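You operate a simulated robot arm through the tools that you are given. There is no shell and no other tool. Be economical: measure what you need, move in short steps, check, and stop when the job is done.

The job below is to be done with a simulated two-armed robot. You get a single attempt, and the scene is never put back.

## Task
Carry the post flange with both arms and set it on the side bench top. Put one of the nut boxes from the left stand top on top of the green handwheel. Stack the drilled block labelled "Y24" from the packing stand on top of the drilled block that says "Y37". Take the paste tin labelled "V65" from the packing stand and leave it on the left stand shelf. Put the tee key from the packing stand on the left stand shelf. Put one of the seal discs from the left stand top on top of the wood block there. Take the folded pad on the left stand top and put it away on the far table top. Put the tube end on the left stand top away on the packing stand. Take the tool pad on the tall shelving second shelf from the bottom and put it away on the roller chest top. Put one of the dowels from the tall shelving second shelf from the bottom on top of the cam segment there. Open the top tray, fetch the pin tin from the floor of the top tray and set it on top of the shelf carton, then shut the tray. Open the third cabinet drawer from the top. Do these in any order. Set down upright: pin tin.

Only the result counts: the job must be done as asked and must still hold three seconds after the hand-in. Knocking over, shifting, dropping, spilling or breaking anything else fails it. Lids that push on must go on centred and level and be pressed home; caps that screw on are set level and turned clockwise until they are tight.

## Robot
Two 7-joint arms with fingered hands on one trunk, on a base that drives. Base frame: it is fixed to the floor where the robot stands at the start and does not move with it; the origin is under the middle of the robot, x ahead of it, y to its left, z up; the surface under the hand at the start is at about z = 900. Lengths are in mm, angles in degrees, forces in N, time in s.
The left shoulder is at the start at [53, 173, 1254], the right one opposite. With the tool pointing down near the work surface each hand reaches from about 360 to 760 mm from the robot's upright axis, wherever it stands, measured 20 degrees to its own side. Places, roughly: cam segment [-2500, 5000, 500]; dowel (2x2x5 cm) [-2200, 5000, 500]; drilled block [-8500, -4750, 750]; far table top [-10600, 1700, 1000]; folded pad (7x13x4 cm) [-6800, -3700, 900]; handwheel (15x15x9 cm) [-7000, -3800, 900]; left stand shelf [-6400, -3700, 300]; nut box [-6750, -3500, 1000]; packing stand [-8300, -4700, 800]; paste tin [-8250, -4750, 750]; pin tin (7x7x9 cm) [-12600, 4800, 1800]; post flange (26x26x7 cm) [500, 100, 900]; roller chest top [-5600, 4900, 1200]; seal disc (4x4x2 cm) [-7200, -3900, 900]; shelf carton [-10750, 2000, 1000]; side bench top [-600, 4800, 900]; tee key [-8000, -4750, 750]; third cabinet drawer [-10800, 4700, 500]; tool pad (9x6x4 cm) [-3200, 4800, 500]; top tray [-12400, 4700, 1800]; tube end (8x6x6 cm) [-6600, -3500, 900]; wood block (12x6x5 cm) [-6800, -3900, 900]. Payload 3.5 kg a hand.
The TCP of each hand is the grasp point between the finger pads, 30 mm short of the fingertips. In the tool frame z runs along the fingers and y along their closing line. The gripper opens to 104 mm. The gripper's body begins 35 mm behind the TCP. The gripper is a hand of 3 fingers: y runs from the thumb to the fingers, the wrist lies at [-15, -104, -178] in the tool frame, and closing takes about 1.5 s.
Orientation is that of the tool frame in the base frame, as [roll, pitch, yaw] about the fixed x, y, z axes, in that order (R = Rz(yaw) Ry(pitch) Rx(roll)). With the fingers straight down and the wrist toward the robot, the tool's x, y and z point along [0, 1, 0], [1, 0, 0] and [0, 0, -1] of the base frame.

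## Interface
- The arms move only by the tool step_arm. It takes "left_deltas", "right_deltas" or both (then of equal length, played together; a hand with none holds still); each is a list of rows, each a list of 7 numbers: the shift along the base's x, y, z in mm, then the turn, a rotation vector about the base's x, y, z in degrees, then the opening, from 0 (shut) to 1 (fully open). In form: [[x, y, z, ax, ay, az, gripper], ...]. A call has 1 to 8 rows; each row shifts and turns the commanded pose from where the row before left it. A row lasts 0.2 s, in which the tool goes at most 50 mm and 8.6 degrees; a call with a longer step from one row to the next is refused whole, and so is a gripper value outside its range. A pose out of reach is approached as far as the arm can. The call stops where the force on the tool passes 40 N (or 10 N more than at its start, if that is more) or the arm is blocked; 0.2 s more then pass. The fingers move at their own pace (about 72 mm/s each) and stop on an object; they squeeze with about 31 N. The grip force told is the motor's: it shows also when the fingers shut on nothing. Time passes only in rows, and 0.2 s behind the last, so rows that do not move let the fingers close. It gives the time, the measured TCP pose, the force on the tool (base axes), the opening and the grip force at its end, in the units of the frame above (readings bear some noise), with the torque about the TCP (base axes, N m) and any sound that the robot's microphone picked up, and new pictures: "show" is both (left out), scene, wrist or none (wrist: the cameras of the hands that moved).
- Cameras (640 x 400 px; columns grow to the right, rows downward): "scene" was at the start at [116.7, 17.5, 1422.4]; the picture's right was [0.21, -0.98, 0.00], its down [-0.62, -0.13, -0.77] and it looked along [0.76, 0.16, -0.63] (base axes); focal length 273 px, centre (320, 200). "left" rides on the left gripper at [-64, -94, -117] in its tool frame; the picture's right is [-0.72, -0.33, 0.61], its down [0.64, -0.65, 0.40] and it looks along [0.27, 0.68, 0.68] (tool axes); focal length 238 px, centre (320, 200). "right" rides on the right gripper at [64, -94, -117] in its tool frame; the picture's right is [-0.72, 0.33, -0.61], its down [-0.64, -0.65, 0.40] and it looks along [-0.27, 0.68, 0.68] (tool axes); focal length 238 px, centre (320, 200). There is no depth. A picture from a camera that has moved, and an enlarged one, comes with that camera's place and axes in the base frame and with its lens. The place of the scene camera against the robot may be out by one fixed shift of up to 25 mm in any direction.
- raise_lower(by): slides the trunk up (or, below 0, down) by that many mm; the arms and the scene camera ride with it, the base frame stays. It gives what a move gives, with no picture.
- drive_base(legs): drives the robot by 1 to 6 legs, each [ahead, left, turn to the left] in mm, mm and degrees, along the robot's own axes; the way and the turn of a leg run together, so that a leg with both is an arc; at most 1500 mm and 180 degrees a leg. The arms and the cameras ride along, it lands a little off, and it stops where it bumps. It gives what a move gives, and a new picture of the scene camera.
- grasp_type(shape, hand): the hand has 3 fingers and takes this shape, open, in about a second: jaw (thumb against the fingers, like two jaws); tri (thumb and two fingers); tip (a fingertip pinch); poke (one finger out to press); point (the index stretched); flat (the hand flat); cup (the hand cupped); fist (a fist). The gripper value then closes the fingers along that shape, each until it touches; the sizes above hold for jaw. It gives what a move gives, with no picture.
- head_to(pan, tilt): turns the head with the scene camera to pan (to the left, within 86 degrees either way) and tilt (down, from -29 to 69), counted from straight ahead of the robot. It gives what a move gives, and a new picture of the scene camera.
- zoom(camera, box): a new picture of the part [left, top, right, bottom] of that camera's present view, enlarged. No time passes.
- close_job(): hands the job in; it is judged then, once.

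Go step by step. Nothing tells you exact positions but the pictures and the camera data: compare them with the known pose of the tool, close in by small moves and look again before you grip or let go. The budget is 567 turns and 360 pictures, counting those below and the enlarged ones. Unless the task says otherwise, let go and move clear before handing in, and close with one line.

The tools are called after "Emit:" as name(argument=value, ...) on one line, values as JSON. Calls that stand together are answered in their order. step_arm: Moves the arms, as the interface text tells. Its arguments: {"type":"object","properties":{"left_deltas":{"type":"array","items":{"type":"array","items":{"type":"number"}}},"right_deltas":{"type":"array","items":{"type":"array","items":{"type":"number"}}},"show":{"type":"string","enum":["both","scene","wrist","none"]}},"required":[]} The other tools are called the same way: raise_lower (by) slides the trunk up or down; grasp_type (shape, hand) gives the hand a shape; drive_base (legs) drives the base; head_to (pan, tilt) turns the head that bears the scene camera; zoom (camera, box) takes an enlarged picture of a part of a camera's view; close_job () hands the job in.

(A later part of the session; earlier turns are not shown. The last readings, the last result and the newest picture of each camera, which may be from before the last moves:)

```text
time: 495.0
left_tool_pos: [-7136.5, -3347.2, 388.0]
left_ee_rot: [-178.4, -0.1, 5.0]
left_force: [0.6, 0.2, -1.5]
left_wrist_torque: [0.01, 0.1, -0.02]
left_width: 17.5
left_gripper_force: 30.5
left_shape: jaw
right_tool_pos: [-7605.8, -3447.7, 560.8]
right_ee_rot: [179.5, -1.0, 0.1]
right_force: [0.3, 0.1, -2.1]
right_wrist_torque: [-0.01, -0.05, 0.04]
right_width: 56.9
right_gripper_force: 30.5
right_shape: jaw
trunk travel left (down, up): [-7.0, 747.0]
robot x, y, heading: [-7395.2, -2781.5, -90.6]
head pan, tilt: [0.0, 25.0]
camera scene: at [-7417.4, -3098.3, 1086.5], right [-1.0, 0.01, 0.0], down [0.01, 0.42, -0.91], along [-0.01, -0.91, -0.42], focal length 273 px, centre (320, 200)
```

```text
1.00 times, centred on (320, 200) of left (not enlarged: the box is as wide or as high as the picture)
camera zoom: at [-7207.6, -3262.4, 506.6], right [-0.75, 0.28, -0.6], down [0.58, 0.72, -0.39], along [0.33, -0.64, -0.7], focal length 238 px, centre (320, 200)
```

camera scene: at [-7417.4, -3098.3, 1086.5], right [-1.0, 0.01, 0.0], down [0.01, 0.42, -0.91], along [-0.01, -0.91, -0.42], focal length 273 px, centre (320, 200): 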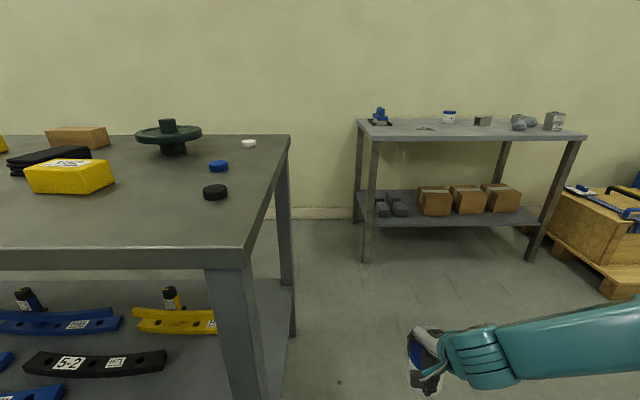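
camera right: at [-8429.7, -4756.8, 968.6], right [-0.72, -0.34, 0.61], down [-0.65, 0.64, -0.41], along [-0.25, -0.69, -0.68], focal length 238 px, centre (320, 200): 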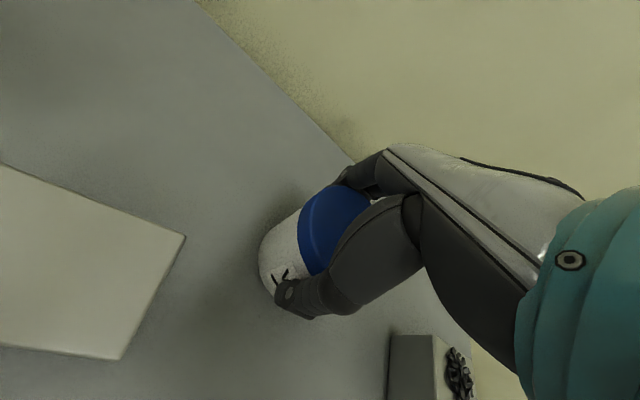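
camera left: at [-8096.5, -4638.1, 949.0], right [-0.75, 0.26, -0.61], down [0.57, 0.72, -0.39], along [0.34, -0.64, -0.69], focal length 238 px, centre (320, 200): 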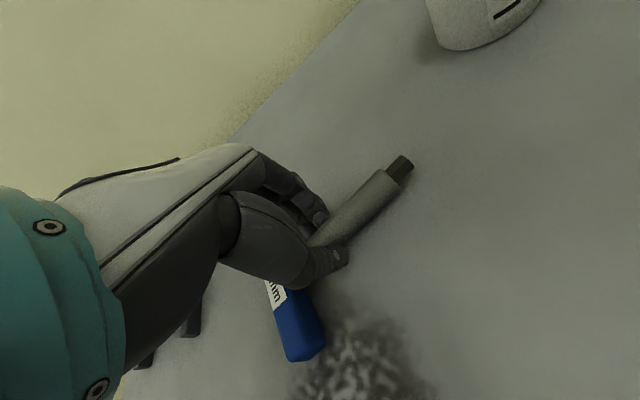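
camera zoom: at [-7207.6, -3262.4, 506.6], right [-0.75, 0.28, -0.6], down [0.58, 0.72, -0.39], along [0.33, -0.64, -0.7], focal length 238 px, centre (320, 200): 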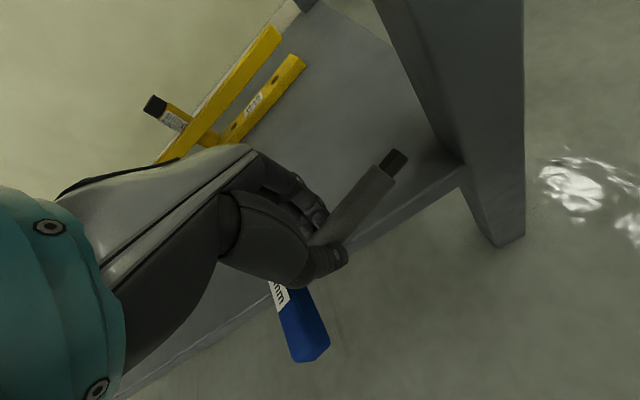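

Emit:
drive_base(legs=[[125, 15, 0]])

Emit:
step_arm(left_deltas=[[0, 0, -20, 0, 0, 0, 0], [0, 0, -15, 0, 0, 0, 0], [0, 0, 0, 0, 0, 0, 0]], show="wrist")

```text
time: 496.3
left_tool_pos: [-7123.2, -3470.8, 387.1]
left_ee_rot: [-178.3, -0.1, 5.0]
left_force: [-0.6, 0.2, -1.2]
left_wrist_torque: [0.0, 0.05, 0.01]
left_width: 17.2
left_gripper_force: 30.8
left_shape: jaw
right_tool_pos: [-7591.8, -3573.0, 561.2]
right_ee_rot: [179.6, -1.0, 0.1]
right_force: [0.3, 0.6, -2.9]
right_wrist_torque: [-0.01, -0.04, 0.0]
right_width: 57.0
right_gripper_force: 31.1
right_shape: jaw
trunk travel left (down, up): [-7.0, 747.0]
robot x, y, heading: [-7381.4, -2903.6, -90.8]
head pan, tilt: [0.0, 25.0]
camera scene: at [-7404.3, -3222.8, 1086.5], right [-1.0, 0.01, 0.0], down [0.01, 0.42, -0.91], along [-0.01, -0.91, -0.42], focal length 273 px, centre (320, 200)
```

scene: 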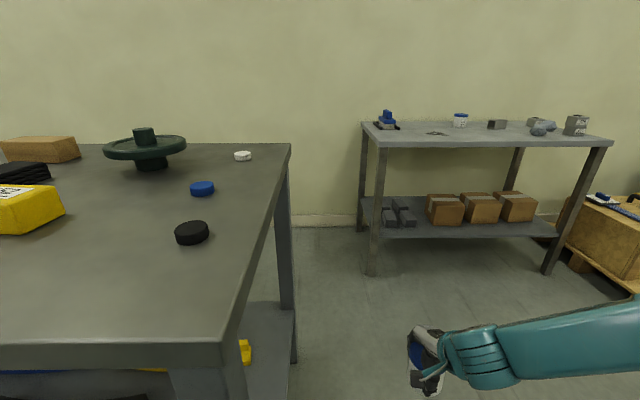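

```text
time: 497.1
left_tool_pos: [-7123.0, -3472.4, 353.5]
left_ee_rot: [-178.3, -0.1, 5.1]
left_force: [-0.2, -0.5, -2.7]
left_wrist_torque: [-0.01, 0.06, -0.01]
left_width: 17.4
left_gripper_force: 30.6
left_shape: jaw
right_tool_pos: [-7591.7, -3571.7, 560.6]
right_ee_rot: [179.6, -1.0, 0.1]
right_force: [-0.4, -0.8, -3.4]
right_wrist_torque: [0.0, -0.05, 0.0]
right_width: 56.7
right_gripper_force: 31.6
right_shape: jaw
trunk travel left (down, up): [-7.0, 747.0]
robot x, y, heading: [-7379.3, -2905.9, -90.8]
head pan, tilt: [0.0, 25.0]
camera left: at [-7194.7, -3387.3, 471.5], right [-0.75, 0.28, -0.6], down [0.58, 0.72, -0.39], along [0.33, -0.64, -0.7], focal length 238 px, centre (320, 200)
```

left: 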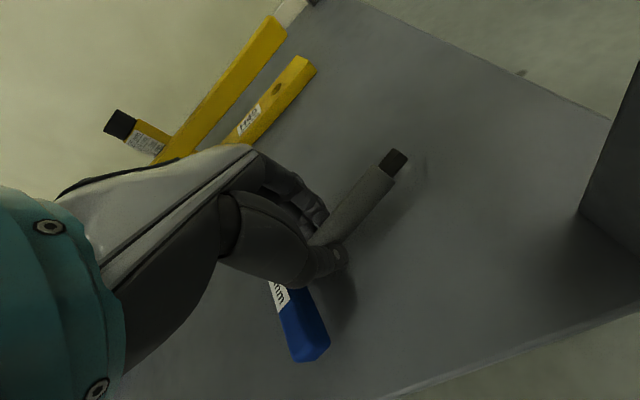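

Good spot above the shelf, close to it. Lowering to contact.

Emit:
step_arm(left_deltas=[[0, 0, -7, 0, 0, 0, 0], [0, 0, -7, 0, 0, 0, 0], [0, 0, -5, 0, 0, 0, 0], [0, 0, 0, 0, 0, 0, 0]], show="none")

```text
time: 498.1
left_tool_pos: [-7123.2, -3471.5, 333.4]
left_ee_rot: [-178.5, -0.1, 4.9]
left_force: [0.0, 0.2, -0.5]
left_wrist_torque: [-0.09, -0.05, -0.04]
left_width: 17.5
left_gripper_force: 30.5
left_shape: jaw
right_tool_pos: [-7593.1, -3571.5, 561.3]
right_ee_rot: [179.6, -1.1, 0.1]
right_force: [0.3, -0.9, -1.8]
right_wrist_torque: [0.01, -0.03, 0.03]
right_width: 56.5
right_gripper_force: 31.0
right_shape: jaw
trunk travel left (down, up): [-7.0, 747.0]
robot x, y, heading: [-7379.3, -2906.6, -90.9]
head pan, tilt: [0.0, 25.0]
```

Emit:
step_arm(left_deltas=[[0, 0, -3, 0, 0, 0, 0], [0, 0, 0, 0, 0, 0, 0], [0, 0, 0, 0, 0, 0, 0.3], [0, 0, 0, 0, 0, 0, 0.7], [0, 0, 0, 0, 0, 0, 1], [0, 0, 0, 0, 0, 0, 1], [0, 0, 20, 0, 0, 0, 1], [0, 0, 30, 0, 0, 0, 1]], show="wrist")

```text
time: 499.9
left_tool_pos: [-7123.6, -3469.5, 382.1]
left_ee_rot: [-178.3, -0.2, 5.0]
left_force: [0.4, -0.6, -0.4]
left_wrist_torque: [0.01, 0.0, -0.03]
left_width: 103.5
left_gripper_force: 0.0
left_shape: jaw
right_tool_pos: [-7592.4, -3572.1, 562.3]
right_ee_rot: [179.5, -0.9, 0.0]
right_force: [0.1, 0.8, -2.7]
right_wrist_torque: [-0.03, -0.06, -0.05]
right_width: 56.9
right_gripper_force: 30.6
right_shape: jaw
trunk travel left (down, up): [-7.0, 747.0]
robot x, y, heading: [-7384.6, -2905.1, -90.8]
head pan, tilt: [0.0, 25.0]
camera left: at [-7195.0, -3385.3, 499.5], right [-0.75, 0.28, -0.6], down [0.58, 0.72, -0.38], along [0.33, -0.64, -0.7], focal length 238 px, centre (320, 200)
```

left: 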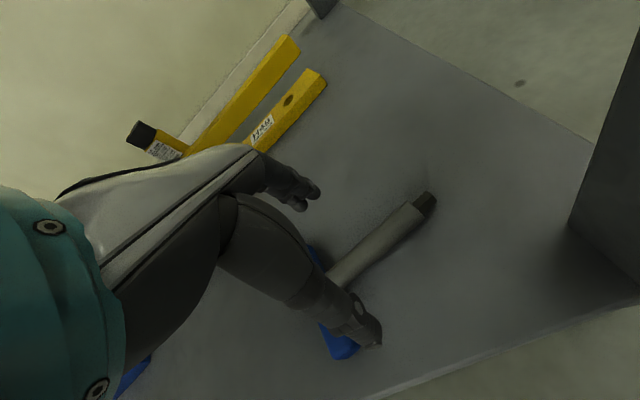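

The key lies on the shelf, which is at z≈298. Backing out to place V65 further along, with the robot slightly turned so the right elbow clears the leg.

Emit:
drive_base(legs=[[-330, 0, 0], [0, 800, -9.5]])

Emit:
step_arm(left_deltas=[[0, 0, 30, 0, 0, 0, 1], [0, 0, 30, 0, 0, 0, 1], [0, 0, 30, 0, 0, 0, 1], [0, 0, 30, 0, 0, 0, 1]], right_deltas=[[0, 0, -40, 0, 0, 0, 0], [0, 0, -40, 0, 0, 0, 0], [0, 0, -40, 0, 0, 0, 0], [0, 0, -38, 0, 0, 0, 0]], show="scene")

```text
time: 505.9
left_tool_pos: [-6439.9, -3253.2, 380.3]
left_ee_rot: [-178.4, -0.1, -4.7]
left_force: [0.2, -0.6, -0.7]
left_wrist_torque: [0.02, 0.01, 0.01]
left_width: 103.7
left_gripper_force: 0.0
left_shape: jaw
right_tool_pos: [-6920.0, -3274.1, 561.1]
right_ee_rot: [179.7, -1.0, -9.6]
right_force: [0.3, -0.1, -2.8]
right_wrist_torque: [-0.03, -0.02, 0.01]
right_width: 56.8
right_gripper_force: 31.0
right_shape: jaw
trunk travel left (down, up): [-7.0, 747.0]
robot x, y, heading: [-6602.7, -2653.3, -100.3]
head pan, tilt: [0.0, 25.0]
camera scene: at [-6675.9, -2964.1, 1086.6], right [-0.98, 0.18, 0.0], down [0.08, 0.42, -0.91], along [-0.16, -0.89, -0.42], focal length 273 px, centre (320, 200)
```

scene: 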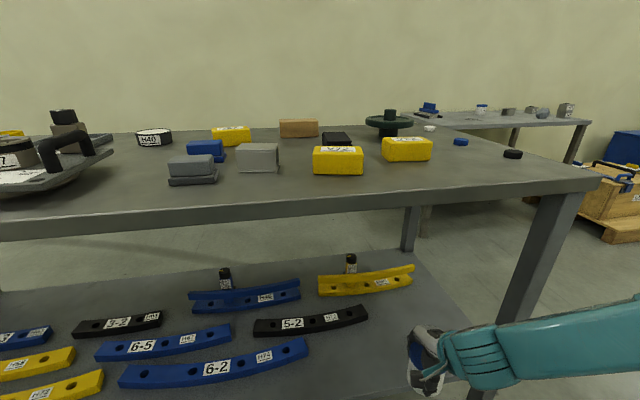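

```text
time: 506.9
left_tool_pos: [-6441.7, -3251.9, 502.7]
left_ee_rot: [-178.4, -0.1, -4.6]
left_force: [-0.5, -0.1, 0.0]
left_wrist_torque: [0.0, -0.01, -0.02]
left_width: 103.7
left_gripper_force: 0.1
left_shape: jaw
right_tool_pos: [-6948.7, -3241.9, 458.5]
right_ee_rot: [179.6, -1.0, -9.5]
right_force: [0.6, -0.5, -3.5]
right_wrist_torque: [0.0, -0.05, 0.02]
right_width: 56.8
right_gripper_force: 31.5
right_shape: jaw
right hand out of reach, approached as far as the arm can: row 2, 3, 4
trunk travel left (down, up): [-7.0, 747.0]
robot x, y, heading: [-6599.2, -2653.8, -100.5]
head pan, tilt: [0.0, 25.0]
camera scene: at [-6675.9, -2964.1, 1086.6], right [-0.98, 0.18, 0.0], down [0.08, 0.42, -0.91], along [-0.16, -0.89, -0.42], focal length 273 px, centre (320, 200)
```

scene: 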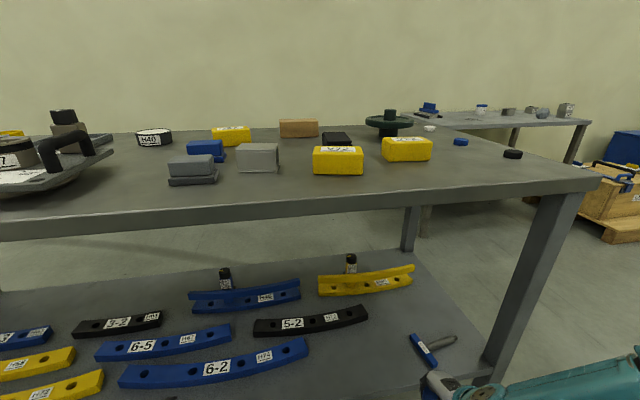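

The right arm can't go that low in its present posture. I'll set V65 temporarily on a free spot of the stand's top and re-grasp it with the left hand, which can reach the shelf.

Emit:
raise_lower(by=400)

Emit:
raise_lower(by=160)

Emit:
drive_base(legs=[[0, -300, 10.3]])

Emit:
zoom(camera="right", box=[0, 0, 640, 400])

```text
time: 510.7
left_tool_pos: [-6438.7, -3252.7, 901.7]
left_ee_rot: [-178.3, 0.0, -4.7]
left_force: [-1.1, -0.2, -0.6]
left_wrist_torque: [0.01, -0.02, 0.02]
left_width: 103.7
left_gripper_force: 0.0
left_shape: jaw
right_tool_pos: [-6947.9, -3241.2, 1095.3]
right_ee_rot: [155.4, -0.5, -9.3]
right_force: [-0.7, -0.4, -2.8]
right_wrist_torque: [-0.04, -0.04, 0.01]
right_width: 56.7
right_gripper_force: 31.0
right_shape: jaw
trunk travel left (down, up): [-407.0, 347.0]
robot x, y, heading: [-6599.2, -2654.6, -100.3]
head pan, tilt: [0.0, 25.0]
```

```text
time: 512.5
left_tool_pos: [-6440.3, -3251.4, 1061.4]
left_ee_rot: [-178.4, -0.2, -4.7]
left_force: [0.1, -1.1, 0.0]
left_wrist_torque: [-0.02, 0.03, 0.0]
left_width: 103.5
left_gripper_force: 0.0
left_shape: jaw
right_tool_pos: [-6947.2, -3233.1, 1284.9]
right_ee_rot: [152.7, -0.6, -9.2]
right_force: [0.1, -0.1, -3.6]
right_wrist_torque: [0.01, -0.02, 0.0]
right_width: 56.8
right_gripper_force: 31.2
right_shape: jaw
trunk travel left (down, up): [-567.0, 187.0]
robot x, y, heading: [-6600.5, -2654.0, -100.5]
head pan, tilt: [0.0, 25.0]
```

```text
time: 514.6
left_tool_pos: [-6634.3, -3187.5, 1061.8]
left_ee_rot: [-178.4, 0.0, 5.3]
left_force: [0.4, 0.1, -0.6]
left_wrist_torque: [-0.02, 0.01, 0.03]
left_width: 103.6
left_gripper_force: 0.0
left_shape: jaw
right_tool_pos: [-7138.9, -3255.9, 1285.7]
right_ee_rot: [152.7, -0.5, 0.7]
right_force: [-0.2, 0.0, -2.4]
right_wrist_torque: [-0.01, -0.04, -0.01]
right_width: 56.9
right_gripper_force: 31.1
right_shape: jaw
trunk travel left (down, up): [-567.0, 187.0]
robot x, y, heading: [-6897.2, -2623.1, -90.7]
head pan, tilt: [0.0, 25.0]
camera scene: at [-6915.7, -2730.8, 1663.1], right [-1.0, 0.01, 0.0], down [0.0, 0.42, -0.91], along [-0.01, -0.91, -0.42], focal length 273 px, centre (320, 200)
```

scene: 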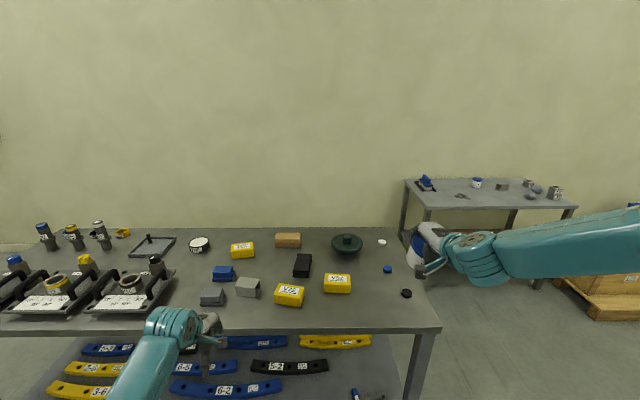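

```text
1.00 times, centred on (320, 200) of right (not enlarged: the box is as wide or as high as the picture)
camera zoom: at [-7076.5, -3118.2, 1346.5], right [-0.73, -0.02, 0.69], down [-0.64, 0.39, -0.66], along [-0.25, -0.92, -0.29], focal length 238 px, centre (320, 200)
```

zoom: 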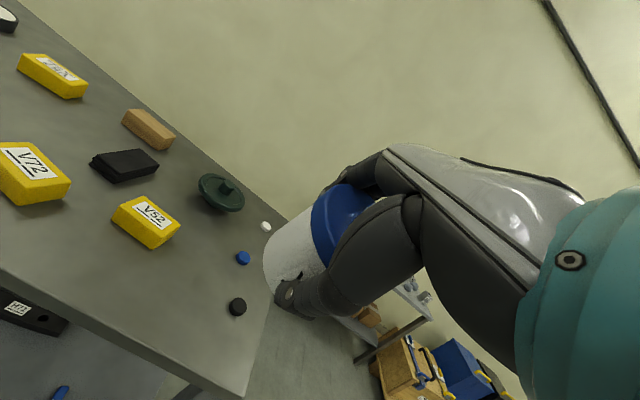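

Emit:
step_arm(right_deltas=[[0, -20, -35, 7, 0, 0, 0], [0, -20, -35, 7, 0, 0, 0], [0, -20, -35, 7, 0, 0, 0], [0, -20, -35, 6.5, 0, 0, 0], [5, 0, -40, 0, 0, 0, 0], [5, 0, -40, 0, 0, 0, 0], [5, 0, -40, 0, 0, 0, 0]], show="wrist")

```text
time: 516.2
left_tool_pos: [-6636.1, -3188.0, 1061.6]
left_ee_rot: [-178.4, -0.1, 5.2]
left_force: [-0.1, 0.4, -0.7]
left_wrist_torque: [-0.01, -0.01, 0.0]
left_width: 103.8
left_gripper_force: 0.1
left_shape: jaw
right_tool_pos: [-7196.4, -3166.4, 1163.4]
right_ee_rot: [-179.8, -0.9, 0.4]
right_force: [0.2, 0.3, -2.8]
right_wrist_torque: [-0.01, -0.03, 0.05]
right_width: 56.5
right_gripper_force: 30.9
right_shape: jaw
right hand out of reach, approached as far as the arm can: row 1, 2, 3, 4, 5, 6, 7
trunk travel left (down, up): [-567.0, 187.0]
robot x, y, heading: [-6898.5, -2624.3, -90.6]
head pan, tilt: [0.0, 25.0]
camera right: at [-7136.3, -3071.7, 1281.9], right [-0.73, -0.33, 0.6], down [-0.64, 0.65, -0.41], along [-0.25, -0.68, -0.68], focal length 238 px, centre (320, 200)
```

right: 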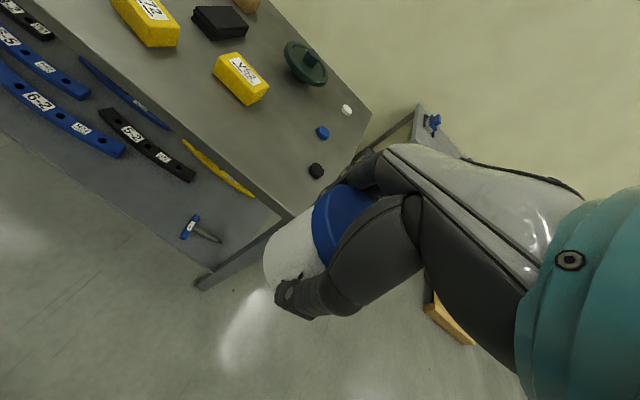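

Emit:
drive_base(legs=[[270, 96, 0]])

Emit:
raise_lower(by=-150)

Emit:
zoom(camera="right", box=[0, 0, 640, 400])

```text
time: 518.2
left_tool_pos: [-6542.0, -3459.9, 1061.1]
left_ee_rot: [-178.5, -0.1, 5.2]
left_force: [-0.3, 0.1, -0.2]
left_wrist_torque: [0.02, -0.04, 0.0]
left_width: 103.8
left_gripper_force: 0.0
left_shape: jaw
right_tool_pos: [-7103.5, -3438.3, 1163.5]
right_ee_rot: [-179.8, -0.9, 0.4]
right_force: [-0.8, 0.8, -2.8]
right_wrist_torque: [-0.02, 0.01, 0.0]
right_width: 56.5
right_gripper_force: 30.7
right_shape: jaw
trunk travel left (down, up): [-567.0, 187.0]
robot x, y, heading: [-6801.0, -2896.0, -90.8]
head pan, tilt: [0.0, 25.0]
camera scene: at [-6821.8, -3003.2, 1663.1], right [-1.0, 0.01, 0.0], down [0.0, 0.42, -0.91], along [-0.01, -0.91, -0.42], focal length 273 px, centre (320, 200)
```

scene: 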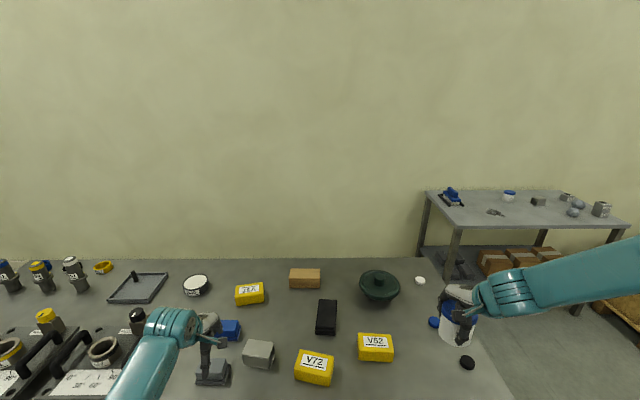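

```text
time: 519.8
left_tool_pos: [-6541.2, -3469.3, 929.2]
left_ee_rot: [179.4, 0.0, 5.2]
left_force: [-2.4, 5.1, 20.5]
left_wrist_torque: [-0.94, -0.24, 0.0]
left_width: 100.6
left_gripper_force: 0.0
left_shape: jaw
right_tool_pos: [-7103.5, -3438.4, 1016.4]
right_ee_rot: [-179.6, -0.8, 0.5]
right_force: [0.5, -0.9, -2.8]
right_wrist_torque: [-0.01, 0.0, 0.03]
right_width: 56.6
right_gripper_force: 31.4
right_shape: jaw
trunk travel left (down, up): [-422.0, 332.0]
robot x, y, heading: [-6804.9, -2896.7, -90.5]
head pan, tilt: [0.0, 25.0]
stopped: the force on the tool passed its limit at 45 N (the readings are from after the stop); the commanded pose is now the measured one
```

```text
1.00 times, centred on (320, 200) of right (not enlarged: the box is as wide or as high as the picture)
camera zoom: at [-7042.3, -3343.9, 1135.0], right [-0.73, -0.33, 0.6], down [-0.64, 0.65, -0.41], along [-0.25, -0.68, -0.69], focal length 238 px, centre (320, 200)
```

zoom: 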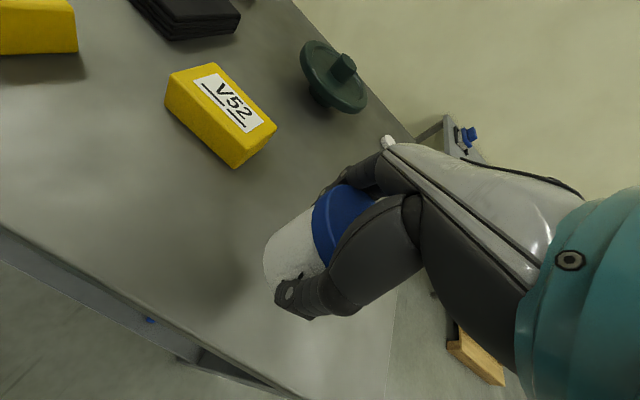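

The left hand touched down. Raising, and checking what's under it.

Emit:
raise_lower(by=40)

Emit:
zoom(camera="left", box=[0, 0, 640, 400])

Emit:
head_to(pan=0, tilt=45)

```text
time: 520.6
left_tool_pos: [-6539.7, -3466.2, 963.3]
left_ee_rot: [-179.7, -0.1, 5.2]
left_force: [0.3, -0.2, -0.7]
left_wrist_torque: [-0.01, 0.0, -0.03]
left_width: 104.1
left_gripper_force: 0.0
left_shape: jaw
right_tool_pos: [-7104.1, -3438.4, 1057.3]
right_ee_rot: [-179.6, -0.8, 0.3]
right_force: [-0.4, 0.1, -2.1]
right_wrist_torque: [-0.01, -0.02, 0.0]
right_width: 56.6
right_gripper_force: 31.2
right_shape: jaw
trunk travel left (down, up): [-462.0, 292.0]
robot x, y, heading: [-6799.2, -2895.2, -90.6]
head pan, tilt: [0.0, 25.0]
```

```text
1.00 times, centred on (320, 200) of left (not enlarged: the box is as wide or as high as the picture)
camera zoom: at [-6612.9, -3379.3, 1079.5], right [-0.75, 0.26, -0.61], down [0.58, 0.71, -0.4], along [0.33, -0.65, -0.68], focal length 238 px, centre (320, 200)
```

zoom: 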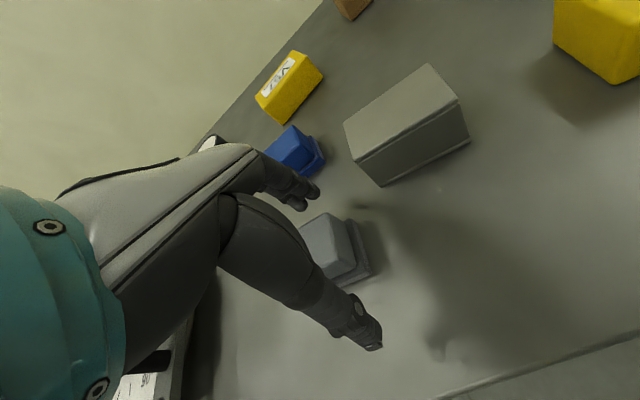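

```text
time: 521.4
left_tool_pos: [-6541.1, -3465.9, 964.2]
left_ee_rot: [-179.8, 0.0, 5.2]
left_force: [-0.9, -0.9, -0.1]
left_wrist_torque: [0.01, -0.02, -0.01]
left_width: 103.8
left_gripper_force: 0.0
left_shape: jaw
right_tool_pos: [-7103.8, -3438.7, 1058.1]
right_ee_rot: [-179.7, -0.8, 0.5]
right_force: [-0.5, 0.1, -2.3]
right_wrist_torque: [-0.01, -0.01, 0.05]
right_width: 56.6
right_gripper_force: 31.0
right_shape: jaw
trunk travel left (down, up): [-462.0, 292.0]
robot x, y, heading: [-6801.1, -2889.9, -90.6]
head pan, tilt: [0.0, 45.0]
camera scene: at [-6821.8, -3004.0, 1526.6], right [-1.0, 0.01, 0.0], down [0.01, 0.71, -0.71], along [-0.01, -0.71, -0.71], focal length 273 px, centre (320, 200)
```

scene: 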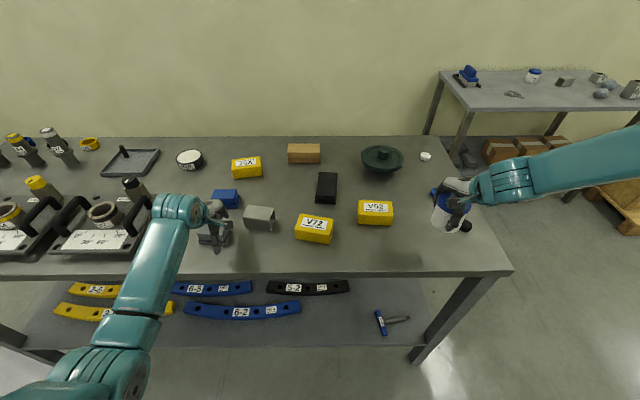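

It was only the fingertips on the table beside the grey item. I'll raise the left hand well clear, then lower V65 on its own.

Emit:
step_arm(left_deltas=[[0, 0, 40, 0, 0, 0, 1], [0, 0, 40, 0, 0, 0, 1], [0, 0, 40, 0, 0, 0, 1], [0, 0, 30, 0, 0, 0, 1]], right_deltas=[[0, 0, -40, 0, 0, 0, 0], [0, 0, -35, 0, 0, 0, 0], [0, 0, -10, 0, 0, 0, 0], [0, 0, -10, 0, 0, 0, 0]], show="none")

```text
time: 522.4
left_tool_pos: [-6541.5, -3466.2, 1114.5]
left_ee_rot: [-179.9, 0.0, 5.1]
left_force: [0.6, -0.6, -0.3]
left_wrist_torque: [0.01, -0.01, -0.03]
left_width: 104.0
left_gripper_force: 0.1
left_shape: jaw
right_tool_pos: [-7120.7, -3404.6, 1016.5]
right_ee_rot: [-179.7, -0.8, 0.5]
right_force: [-0.1, 0.8, -3.1]
right_wrist_torque: [-0.01, -0.01, 0.01]
right_width: 56.8
right_gripper_force: 30.4
right_shape: jaw
right hand out of reach, approached as far as the arm can: row 1, 2, 3, 4
trunk travel left (down, up): [-462.0, 292.0]
robot x, y, heading: [-6801.9, -2896.6, -90.6]
head pan, tilt: [0.0, 45.0]
```

Emit:
drive_base(legs=[[45, 15, 0]])

Emit:
raise_lower(by=-58)

Emit:
raise_lower(by=-5)

Emit:
raise_lower(by=-3)

```text
time: 523.3
left_tool_pos: [-6525.8, -3511.9, 1112.1]
left_ee_rot: [-179.8, 0.1, 5.2]
left_force: [-0.4, 0.4, -0.8]
left_wrist_torque: [0.0, 0.04, -0.01]
left_width: 104.0
left_gripper_force: 0.1
left_shape: jaw
right_tool_pos: [-7105.1, -3449.9, 1016.1]
right_ee_rot: [-179.6, -0.8, 0.3]
right_force: [-0.5, -0.7, -2.5]
right_wrist_torque: [0.03, -0.06, 0.0]
right_width: 56.6
right_gripper_force: 30.9
right_shape: jaw
trunk travel left (down, up): [-462.0, 292.0]
robot x, y, heading: [-6788.7, -2941.3, -90.7]
head pan, tilt: [0.0, 45.0]
camera scene: at [-6807.2, -3050.1, 1526.4], right [-1.0, 0.01, 0.0], down [0.01, 0.71, -0.71], along [-0.01, -0.71, -0.71], focal length 273 px, centre (320, 200)
```

scene: 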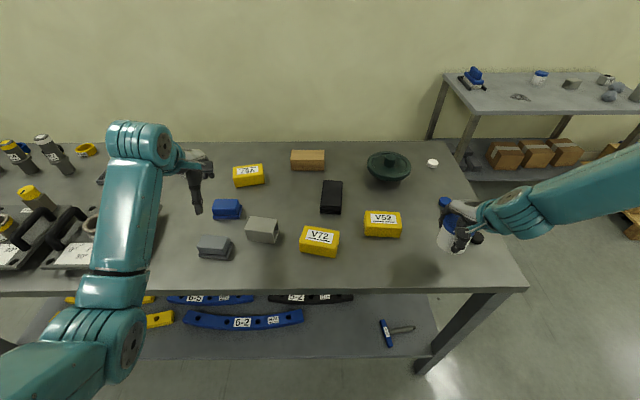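

```text
time: 524.3
left_tool_pos: [-6527.6, -3509.4, 1056.6]
left_ee_rot: [-179.9, 0.0, 5.2]
left_force: [0.0, 0.3, 0.3]
left_wrist_torque: [-0.02, 0.0, 0.03]
left_width: 104.1
left_gripper_force: 0.0
left_shape: jaw
right_tool_pos: [-7105.4, -3450.0, 957.8]
right_ee_rot: [-179.8, -0.8, 0.3]
right_force: [0.5, -0.2, -3.2]
right_wrist_torque: [0.04, -0.04, -0.01]
right_width: 56.7
right_gripper_force: 31.0
right_shape: jaw
trunk travel left (down, up): [-404.0, 350.0]
robot x, y, heading: [-6788.3, -2943.0, -90.4]
head pan, tilt: [0.0, 45.0]
```

```text
time: 524.9
left_tool_pos: [-6526.2, -3510.6, 1050.8]
left_ee_rot: [-179.9, 0.1, 5.3]
left_force: [-0.9, 1.2, 0.3]
left_wrist_torque: [-0.01, 0.02, 0.0]
left_width: 103.9
left_gripper_force: 0.0
left_shape: jaw
right_tool_pos: [-7105.9, -3450.3, 954.2]
right_ee_rot: [-179.7, -0.8, 0.3]
right_force: [0.7, 0.2, -2.6]
right_wrist_torque: [0.01, -0.05, 0.02]
right_width: 56.6
right_gripper_force: 30.8
right_shape: jaw
trunk travel left (down, up): [-399.0, 355.0]
robot x, y, heading: [-6782.2, -2938.4, -90.7]
head pan, tilt: [0.0, 45.0]
```

```text
time: 525.4
left_tool_pos: [-6526.5, -3510.4, 1048.2]
left_ee_rot: [-179.8, 0.0, 5.2]
left_force: [0.4, 0.0, 0.0]
left_wrist_torque: [-0.02, 0.0, 0.02]
left_width: 103.7
left_gripper_force: 0.0
left_shape: jaw
right_tool_pos: [-7106.1, -3448.7, 951.9]
right_ee_rot: [-179.6, -0.8, 0.1]
right_force: [0.2, 0.1, -1.6]
right_wrist_torque: [-0.05, -0.04, -0.01]
right_width: 56.4
right_gripper_force: 31.1
right_shape: jaw
trunk travel left (down, up): [-396.0, 358.0]
robot x, y, heading: [-6788.9, -2940.5, -90.3]
head pan, tilt: [0.0, 45.0]
```

Emit:
raise_lower(by=-3)

Emit:
raise_lower(by=-2)

```text
time: 525.9
left_tool_pos: [-6526.8, -3510.4, 1045.0]
left_ee_rot: [-179.8, 0.0, 5.2]
left_force: [0.5, 0.5, 0.5]
left_wrist_torque: [-0.01, 0.0, 0.0]
left_width: 104.0
left_gripper_force: 0.1
left_shape: jaw
right_tool_pos: [-7105.6, -3450.9, 949.7]
right_ee_rot: [-179.7, -0.8, 0.4]
right_force: [1.5, 1.7, 6.9]
right_wrist_torque: [-0.21, 0.05, -0.02]
right_width: 56.2
right_gripper_force: 31.2
right_shape: jaw
trunk travel left (down, up): [-393.0, 361.0]
robot x, y, heading: [-6788.8, -2940.6, -90.8]
head pan, tilt: [0.0, 45.0]
```

```text
time: 526.4
left_tool_pos: [-6526.2, -3509.4, 1043.2]
left_ee_rot: [-179.9, 0.1, 5.2]
left_force: [-0.4, 0.0, -0.2]
left_wrist_torque: [0.01, -0.01, 0.0]
left_width: 104.0
left_gripper_force: 0.1
left_shape: jaw
right_tool_pos: [-7103.4, -3449.0, 948.5]
right_ee_rot: [-179.9, -0.8, 0.5]
right_force: [0.8, 1.6, 15.0]
right_wrist_torque: [-0.45, 0.06, 0.02]
right_width: 56.6
right_gripper_force: 31.4
right_shape: jaw
trunk travel left (down, up): [-391.0, 363.0]
robot x, y, heading: [-6788.6, -2939.0, -90.4]
head pan, tilt: [0.0, 45.0]
```

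V65 stands on the top. Releasing and lifting clear, then studying the handwheel and boxes.

Emit:
step_arm(right_deltas=[[0, 0, 0, 0, 0, 0, 0.8], [0, 0, 0, 0, 0, 0, 1], [0, 0, 0, 0, 0, 0, 1], [0, 0, 0, 0, 0, 0, 1], [0, 0, 0, 0, 0, 0, 1]], show="none")

Emit:
raise_lower(by=110)

Emit:
zoom(camera="right", box=[0, 0, 640, 400])

Emit:
zoom(camera="scene", box=[230, 130, 490, 300])

```text
time: 527.6
left_tool_pos: [-6525.6, -3510.2, 1043.1]
left_ee_rot: [-179.9, 0.1, 5.2]
left_force: [0.0, -0.8, 0.2]
left_wrist_torque: [-0.03, -0.01, 0.01]
left_width: 104.1
left_gripper_force: 0.0
left_shape: jaw
right_tool_pos: [-7105.2, -3449.8, 945.6]
right_ee_rot: [-179.6, -0.9, 0.4]
right_force: [0.5, 0.2, 0.2]
right_wrist_torque: [-0.01, -0.04, -0.04]
right_width: 103.6
right_gripper_force: 0.1
right_shape: jaw
trunk travel left (down, up): [-391.0, 363.0]
robot x, y, heading: [-6787.8, -2941.2, -90.6]
head pan, tilt: [0.0, 45.0]
```

```text
time: 529.0
left_tool_pos: [-6525.6, -3510.6, 1152.2]
left_ee_rot: [-179.9, 0.0, 5.1]
left_force: [-0.5, -0.1, -0.3]
left_wrist_torque: [-0.02, -0.04, 0.01]
left_width: 103.8
left_gripper_force: 0.0
left_shape: jaw
right_tool_pos: [-7107.4, -3449.7, 1061.1]
right_ee_rot: [180.0, -0.8, 0.4]
right_force: [-0.1, -0.4, -0.2]
right_wrist_torque: [-0.02, 0.02, -0.01]
right_width: 103.6
right_gripper_force: 0.1
right_shape: jaw
trunk travel left (down, up): [-501.0, 253.0]
robot x, y, heading: [-6785.9, -2941.5, -90.9]
head pan, tilt: [0.0, 45.0]
```

```text
1.00 times, centred on (320, 200) of right (not enlarged: the box is as wide or as high as the picture)
camera zoom: at [-7044.4, -3354.3, 1178.7], right [-0.73, -0.33, 0.6], down [-0.64, 0.65, -0.41], along [-0.25, -0.69, -0.68], focal length 238 px, centre (320, 200)
```

zoom: 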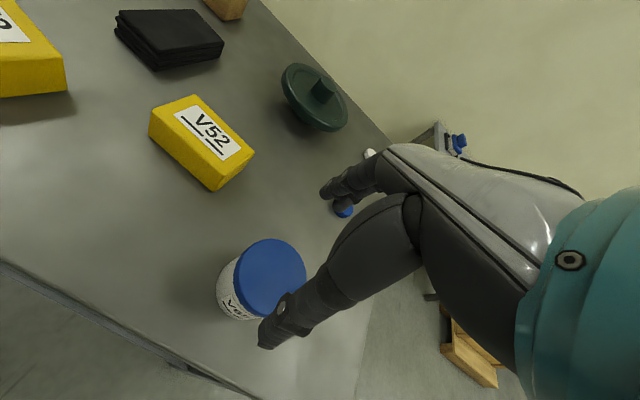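

```text
2.35 times, centred on (360, 215) of scene
camera zoom: at [-6807.3, -3042.9, 1565.6], right [-1.0, 0.01, 0.0], down [0.01, 0.71, -0.71], along [-0.01, -0.71, -0.71], focal length 643 px, centre (226, 165)
```

zoom: 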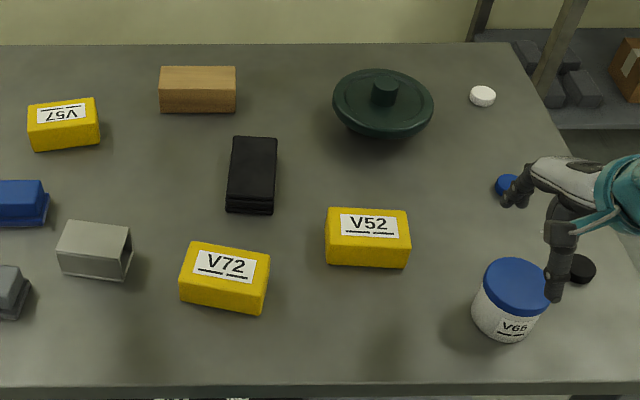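

Emit:
zoom(camera="right", box=[200, 220, 320, 340])

Emit:
zoom(camera="scene", box=[410, 220, 470, 280])

```text
3.33 times, centred on (260, 280) of right
camera zoom: at [-7044.4, -3354.3, 1178.7], right [-0.73, -0.33, 0.6], down [-0.64, 0.65, -0.41], along [-0.25, -0.69, -0.68], focal length 794 px, centre (520, -67)
```

zoom: 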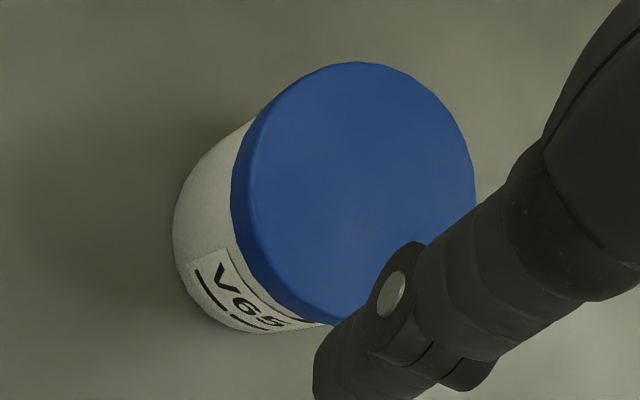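

```text
6.67 times, centred on (440, 250) of scene
camera zoom: at [-6807.3, -3042.9, 1565.6], right [-1.0, 0.01, 0.0], down [0.01, 0.71, -0.71], along [-0.01, -0.71, -0.71], focal length 1822 px, centre (-480, -133)
```

zoom: 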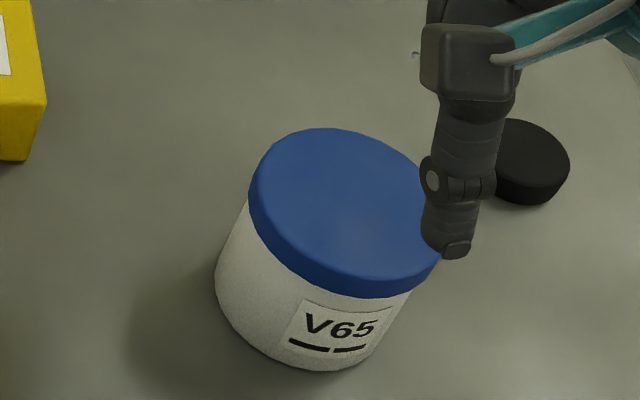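

Label V65 confirmed. The nut box V52 is at (-6971,-3552), about 98×56, and the handwheel's hub near (-7026,-3756). Right hand to V52, with the left hand kept high.

Emit:
step_arm(left_deltas=[[0, 0, 40, 0, 0, 0, 1], [0, 0, 40, 0, 0, 0, 1], [0, 0, 40, 0, 0, 0, 1]], show="none")

Emit:
drive_base(legs=[[103, 136, 0.6]])

Emit:
zoom(camera="right", box=[0, 0, 640, 400])

```text
time: 529.8
left_tool_pos: [-6527.5, -3511.1, 1271.0]
left_ee_rot: [-179.9, -0.1, 5.2]
left_force: [-0.3, 0.3, 0.1]
left_wrist_torque: [-0.02, -0.02, -0.01]
left_width: 104.0
left_gripper_force: 0.0
left_shape: jaw
right_tool_pos: [-7106.7, -3448.4, 1061.3]
right_ee_rot: [179.8, -0.8, 0.4]
right_force: [0.2, 0.0, 0.8]
right_wrist_torque: [0.0, 0.0, 0.05]
right_width: 103.6
right_gripper_force: 0.1
right_shape: jaw
trunk travel left (down, up): [-501.0, 253.0]
robot x, y, heading: [-6789.3, -2940.8, -90.8]
head pan, tilt: [0.0, 45.0]
```

```text
time: 531.3
left_tool_pos: [-6385.2, -3612.2, 1271.0]
left_ee_rot: [-179.9, 0.0, 5.8]
left_force: [0.9, 0.2, 0.5]
left_wrist_torque: [-0.01, 0.0, 0.01]
left_width: 104.1
left_gripper_force: 0.0
left_shape: jaw
right_tool_pos: [-6963.7, -3554.9, 1061.5]
right_ee_rot: [180.0, -0.8, 1.0]
right_force: [0.5, 0.7, -0.7]
right_wrist_torque: [0.03, -0.01, 0.0]
right_width: 103.5
right_gripper_force: 0.1
right_shape: jaw
trunk travel left (down, up): [-501.0, 253.0]
robot x, y, heading: [-6651.9, -3046.4, -89.9]
head pan, tilt: [0.0, 45.0]
camera scene: at [-6669.6, -3146.5, 1565.7], right [-1.0, 0.0, 0.0], down [0.0, 0.71, -0.71], along [0.0, -0.71, -0.71], focal length 273 px, centre (320, 200)
```

scene: 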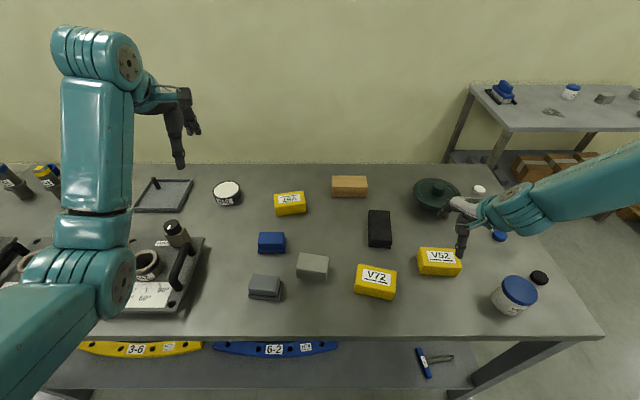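

```text
1.00 times, centred on (320, 200) of right (not enlarged: the box is as wide or as high as the picture)
camera zoom: at [-6903.6, -3460.5, 1178.9], right [-0.72, -0.34, 0.6], down [-0.65, 0.64, -0.41], along [-0.25, -0.69, -0.68], focal length 238 px, centre (320, 200)
```

zoom: 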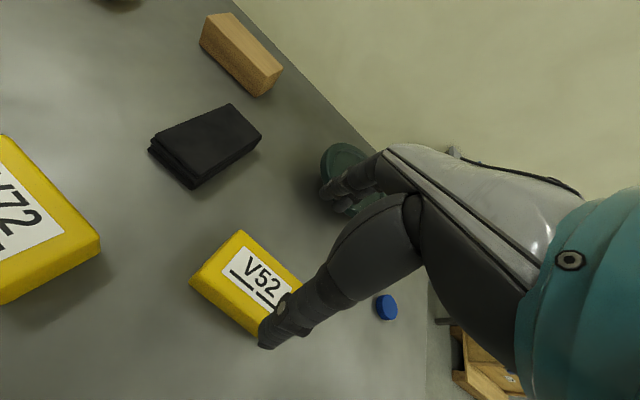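

Emit:
raise_lower(by=-115)

Emit:
step_arm(right_deltas=[[-6, 0, -5, 0, 0, 0, 1], [0, 0, -6, 0, 0, 0, 1]], show="wrist")

```text
time: 532.8
left_tool_pos: [-6384.4, -3610.8, 1157.0]
left_ee_rot: [180.0, 0.0, 5.8]
left_force: [-0.2, -0.4, -0.2]
left_wrist_torque: [-0.03, -0.02, 0.01]
left_width: 104.0
left_gripper_force: 0.1
left_shape: jaw
right_tool_pos: [-6965.9, -3555.6, 946.9]
right_ee_rot: [179.8, -0.7, 0.9]
right_force: [0.4, 0.5, -0.5]
right_wrist_torque: [-0.02, 0.04, -0.01]
right_width: 103.5
right_gripper_force: 0.1
right_shape: jaw
trunk travel left (down, up): [-386.0, 368.0]
robot x, y, heading: [-6650.8, -3044.8, -89.9]
head pan, tilt: [0.0, 45.0]
```

```text
time: 533.4
left_tool_pos: [-6385.3, -3612.2, 1156.0]
left_ee_rot: [-179.9, 0.0, 5.8]
left_force: [-0.6, -0.4, -0.1]
left_wrist_torque: [-0.01, 0.02, 0.01]
left_width: 104.1
left_gripper_force: 0.1
left_shape: jaw
right_tool_pos: [-6969.3, -3556.5, 936.1]
right_ee_rot: [179.9, -0.8, 0.8]
right_force: [0.6, 0.5, -0.7]
right_wrist_torque: [0.0, 0.04, -0.01]
right_width: 103.5
right_gripper_force: 0.0
right_shape: jaw
trunk travel left (down, up): [-386.0, 368.0]
robot x, y, heading: [-6650.5, -3040.9, -89.8]
head pan, tilt: [0.0, 45.0]
camera right: at [-6909.7, -3459.9, 1053.1], right [-0.72, -0.34, 0.6], down [-0.65, 0.64, -0.41], along [-0.25, -0.69, -0.68], focal length 238 px, centre (320, 200)
```

right: 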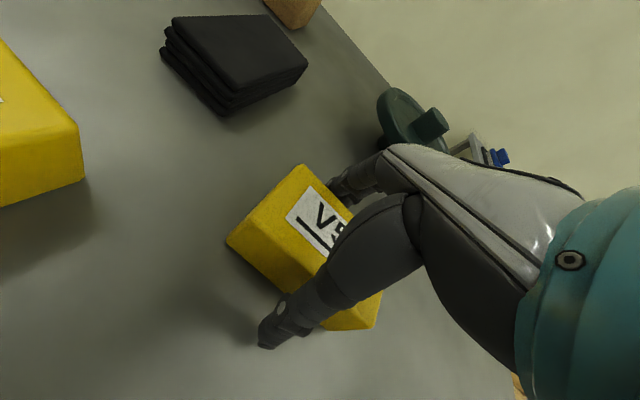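

Emit:
step_arm(right_deltas=[[0, 0, -6, 0, 0, 0, 0.8], [0, 0, 0, 0, 0, 0, 0.5], [0, 0, 0, 0, 0, 0, 0], [0, 0, 0, 0, 0, 0, 0], [0, 0, 0, 0, 0, 0, 0], [0, 0, 0, 0, 0, 0, 0]], show="none")

Emit:
raise_lower(by=130)

Emit:
zoom(camera="right", box=[0, 0, 640, 400])

```text
time: 534.8
left_tool_pos: [-6386.1, -3612.8, 1156.3]
left_ee_rot: [-179.9, 0.0, 5.8]
left_force: [0.2, 0.1, 0.1]
left_wrist_torque: [0.0, 0.01, 0.03]
left_width: 104.1
left_gripper_force: 0.0
left_shape: jaw
right_tool_pos: [-6970.9, -3556.6, 931.7]
right_ee_rot: [-180.0, -0.8, 0.9]
right_force: [-0.4, 0.6, 0.4]
right_wrist_torque: [-0.02, 0.0, -0.01]
right_width: 55.7
right_gripper_force: 30.9
right_shape: jaw
trunk travel left (down, up): [-386.0, 368.0]
robot x, y, heading: [-6653.2, -3043.0, -90.1]
head pan, tilt: [0.0, 45.0]
```

```text
time: 536.3
left_tool_pos: [-6385.9, -3611.5, 1284.8]
left_ee_rot: [-179.9, 0.0, 5.8]
left_force: [-0.3, 0.4, -0.3]
left_wrist_torque: [-0.01, 0.01, 0.02]
left_width: 104.0
left_gripper_force: 0.0
left_shape: jaw
right_tool_pos: [-6970.3, -3555.3, 1085.2]
right_ee_rot: [177.1, -0.7, 0.9]
right_force: [-0.1, 0.8, -3.8]
right_wrist_torque: [0.0, 0.0, -0.02]
right_width: 55.6
right_gripper_force: 30.5
right_shape: jaw
trunk travel left (down, up): [-516.0, 238.0]
robot x, y, heading: [-6651.7, -3043.2, -90.0]
head pan, tilt: [0.0, 45.0]
```

```text
1.00 times, centred on (320, 200) of right (not enlarged: the box is as wide or as high as the picture)
camera zoom: at [-6910.2, -3454.7, 1198.5], right [-0.72, -0.31, 0.62], down [-0.65, 0.62, -0.44], along [-0.25, -0.72, -0.65], focal length 238 px, centre (320, 200)
```

zoom: 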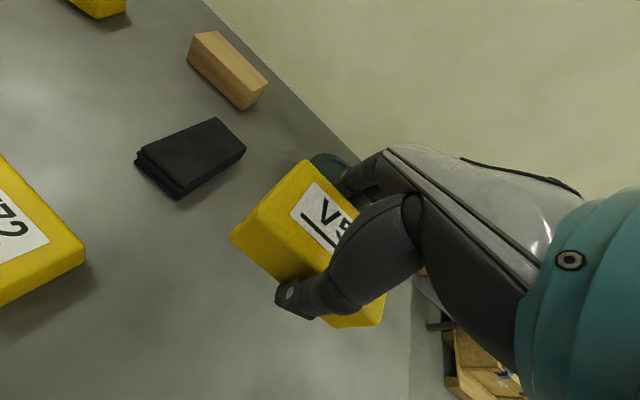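

The hub top triangulates to (-7022,-3776,979). I'll level the box and extend towards it.

Emit:
drive_base(legs=[[30, -50, 0]])

Emit:
step_arm(right_deltas=[[0, -35, 0, 2.9, 0, 0, 0], [0, -40, 0, 0, 0, 0, 0], [0, -40, 0, 0, 0, 0, 0], [0, -40, 0, 0, 0, 0, 0]], show="wrist")

```text
time: 537.3
left_tool_pos: [-6435.5, -3641.7, 1285.2]
left_ee_rot: [-179.9, -0.1, 5.8]
left_force: [-0.3, -0.1, -0.2]
left_wrist_torque: [0.04, -0.01, 0.0]
left_width: 104.0
left_gripper_force: 0.1
left_shape: jaw
right_tool_pos: [-7022.1, -3585.4, 1085.1]
right_ee_rot: [177.2, -0.9, 0.9]
right_force: [0.9, -1.0, -3.8]
right_wrist_torque: [0.02, 0.0, 0.0]
right_width: 55.7
right_gripper_force: 30.5
right_shape: jaw
trunk travel left (down, up): [-516.0, 238.0]
robot x, y, heading: [-6699.1, -3077.6, -90.0]
head pan, tilt: [0.0, 45.0]
camera scene: at [-6720.8, -3174.4, 1580.7], right [-1.0, 0.0, 0.0], down [0.0, 0.71, -0.71], along [0.0, -0.71, -0.71], focal length 273 px, centre (320, 200)
```

scene: 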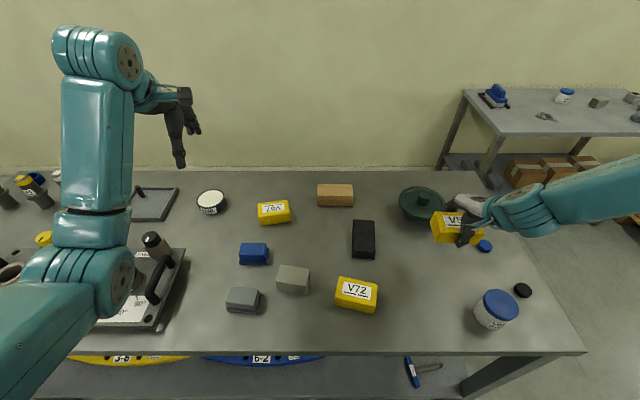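

```text
time: 538.3
left_tool_pos: [-6435.8, -3640.9, 1286.4]
left_ee_rot: [-179.9, -0.1, 5.7]
left_force: [-0.9, 0.1, 0.0]
left_wrist_torque: [-0.02, -0.01, -0.01]
left_width: 103.9
left_gripper_force: 0.1
left_shape: jaw
right_tool_pos: [-7035.7, -3673.5, 1150.8]
right_ee_rot: [-180.0, -0.8, 0.9]
right_force: [0.2, 0.2, -3.6]
right_wrist_torque: [0.01, 0.01, -0.01]
right_width: 55.7
right_gripper_force: 31.0
right_shape: jaw
right hand out of reach, approached as far as the arm can: row 1, 2, 3, 4
trunk travel left (down, up): [-516.0, 238.0]
robot x, y, heading: [-6697.1, -3074.5, -89.9]
head pan, tilt: [0.0, 45.0]
camera right: at [-6975.6, -3578.5, 1266.8], right [-0.72, -0.34, 0.6], down [-0.65, 0.64, -0.41], along [-0.25, -0.69, -0.68], focal length 238 px, centre (320, 200)
```

right: 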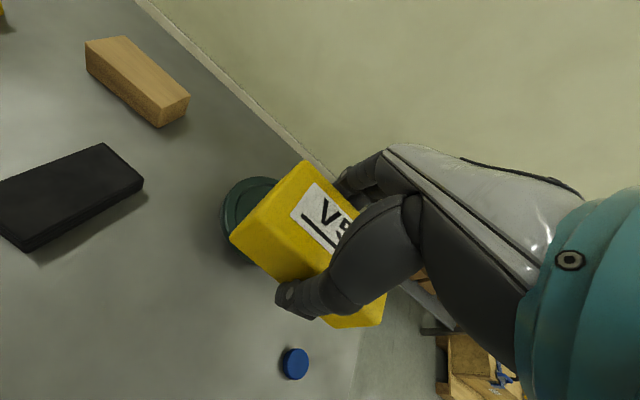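

The arm's working band is lower relative to the shoulder, so I'll lower the trunk some and extend again.

Emit:
raise_lower(by=-90)

Emit:
step_arm(right_deltas=[[3, -35, 0, 0, 0, 0, 0], [3, -35, 0, 0, 0, 0, 0], [3, -30, 0, 0, 0, 0, 0]], show="none")

```text
time: 539.5
left_tool_pos: [-6434.4, -3640.5, 1198.2]
left_ee_rot: [180.0, 0.0, 5.8]
left_force: [0.0, 0.3, 0.5]
left_wrist_torque: [-0.03, -0.01, 0.0]
left_width: 103.9
left_gripper_force: 0.0
left_shape: jaw
right_tool_pos: [-7036.4, -3674.0, 1059.5]
right_ee_rot: [-180.0, -0.8, 1.0]
right_force: [-0.5, -0.4, -3.9]
right_wrist_torque: [0.01, -0.03, 0.01]
right_width: 55.6
right_gripper_force: 30.8
right_shape: jaw
trunk travel left (down, up): [-426.0, 328.0]
robot x, y, heading: [-6699.2, -3075.0, -90.3]
head pan, tilt: [0.0, 45.0]
```

```text
time: 540.4
left_tool_pos: [-6435.4, -3640.4, 1196.0]
left_ee_rot: [-179.9, 0.1, 5.8]
left_force: [-0.5, -0.8, 0.0]
left_wrist_torque: [-0.02, 0.0, -0.01]
left_width: 103.9
left_gripper_force: 0.0
left_shape: jaw
right_tool_pos: [-7037.5, -3714.9, 1095.9]
right_ee_rot: [-179.8, -0.7, 1.0]
right_force: [0.4, 1.1, -3.3]
right_wrist_torque: [0.0, -0.03, -0.02]
right_width: 55.5
right_gripper_force: 30.9
right_shape: jaw
right hand out of reach, approached as far as the arm can: row 1, 2, 3
trunk travel left (down, up): [-426.0, 328.0]
robot x, y, heading: [-6700.5, -3072.2, -90.0]
head pan, tilt: [0.0, 45.0]
```

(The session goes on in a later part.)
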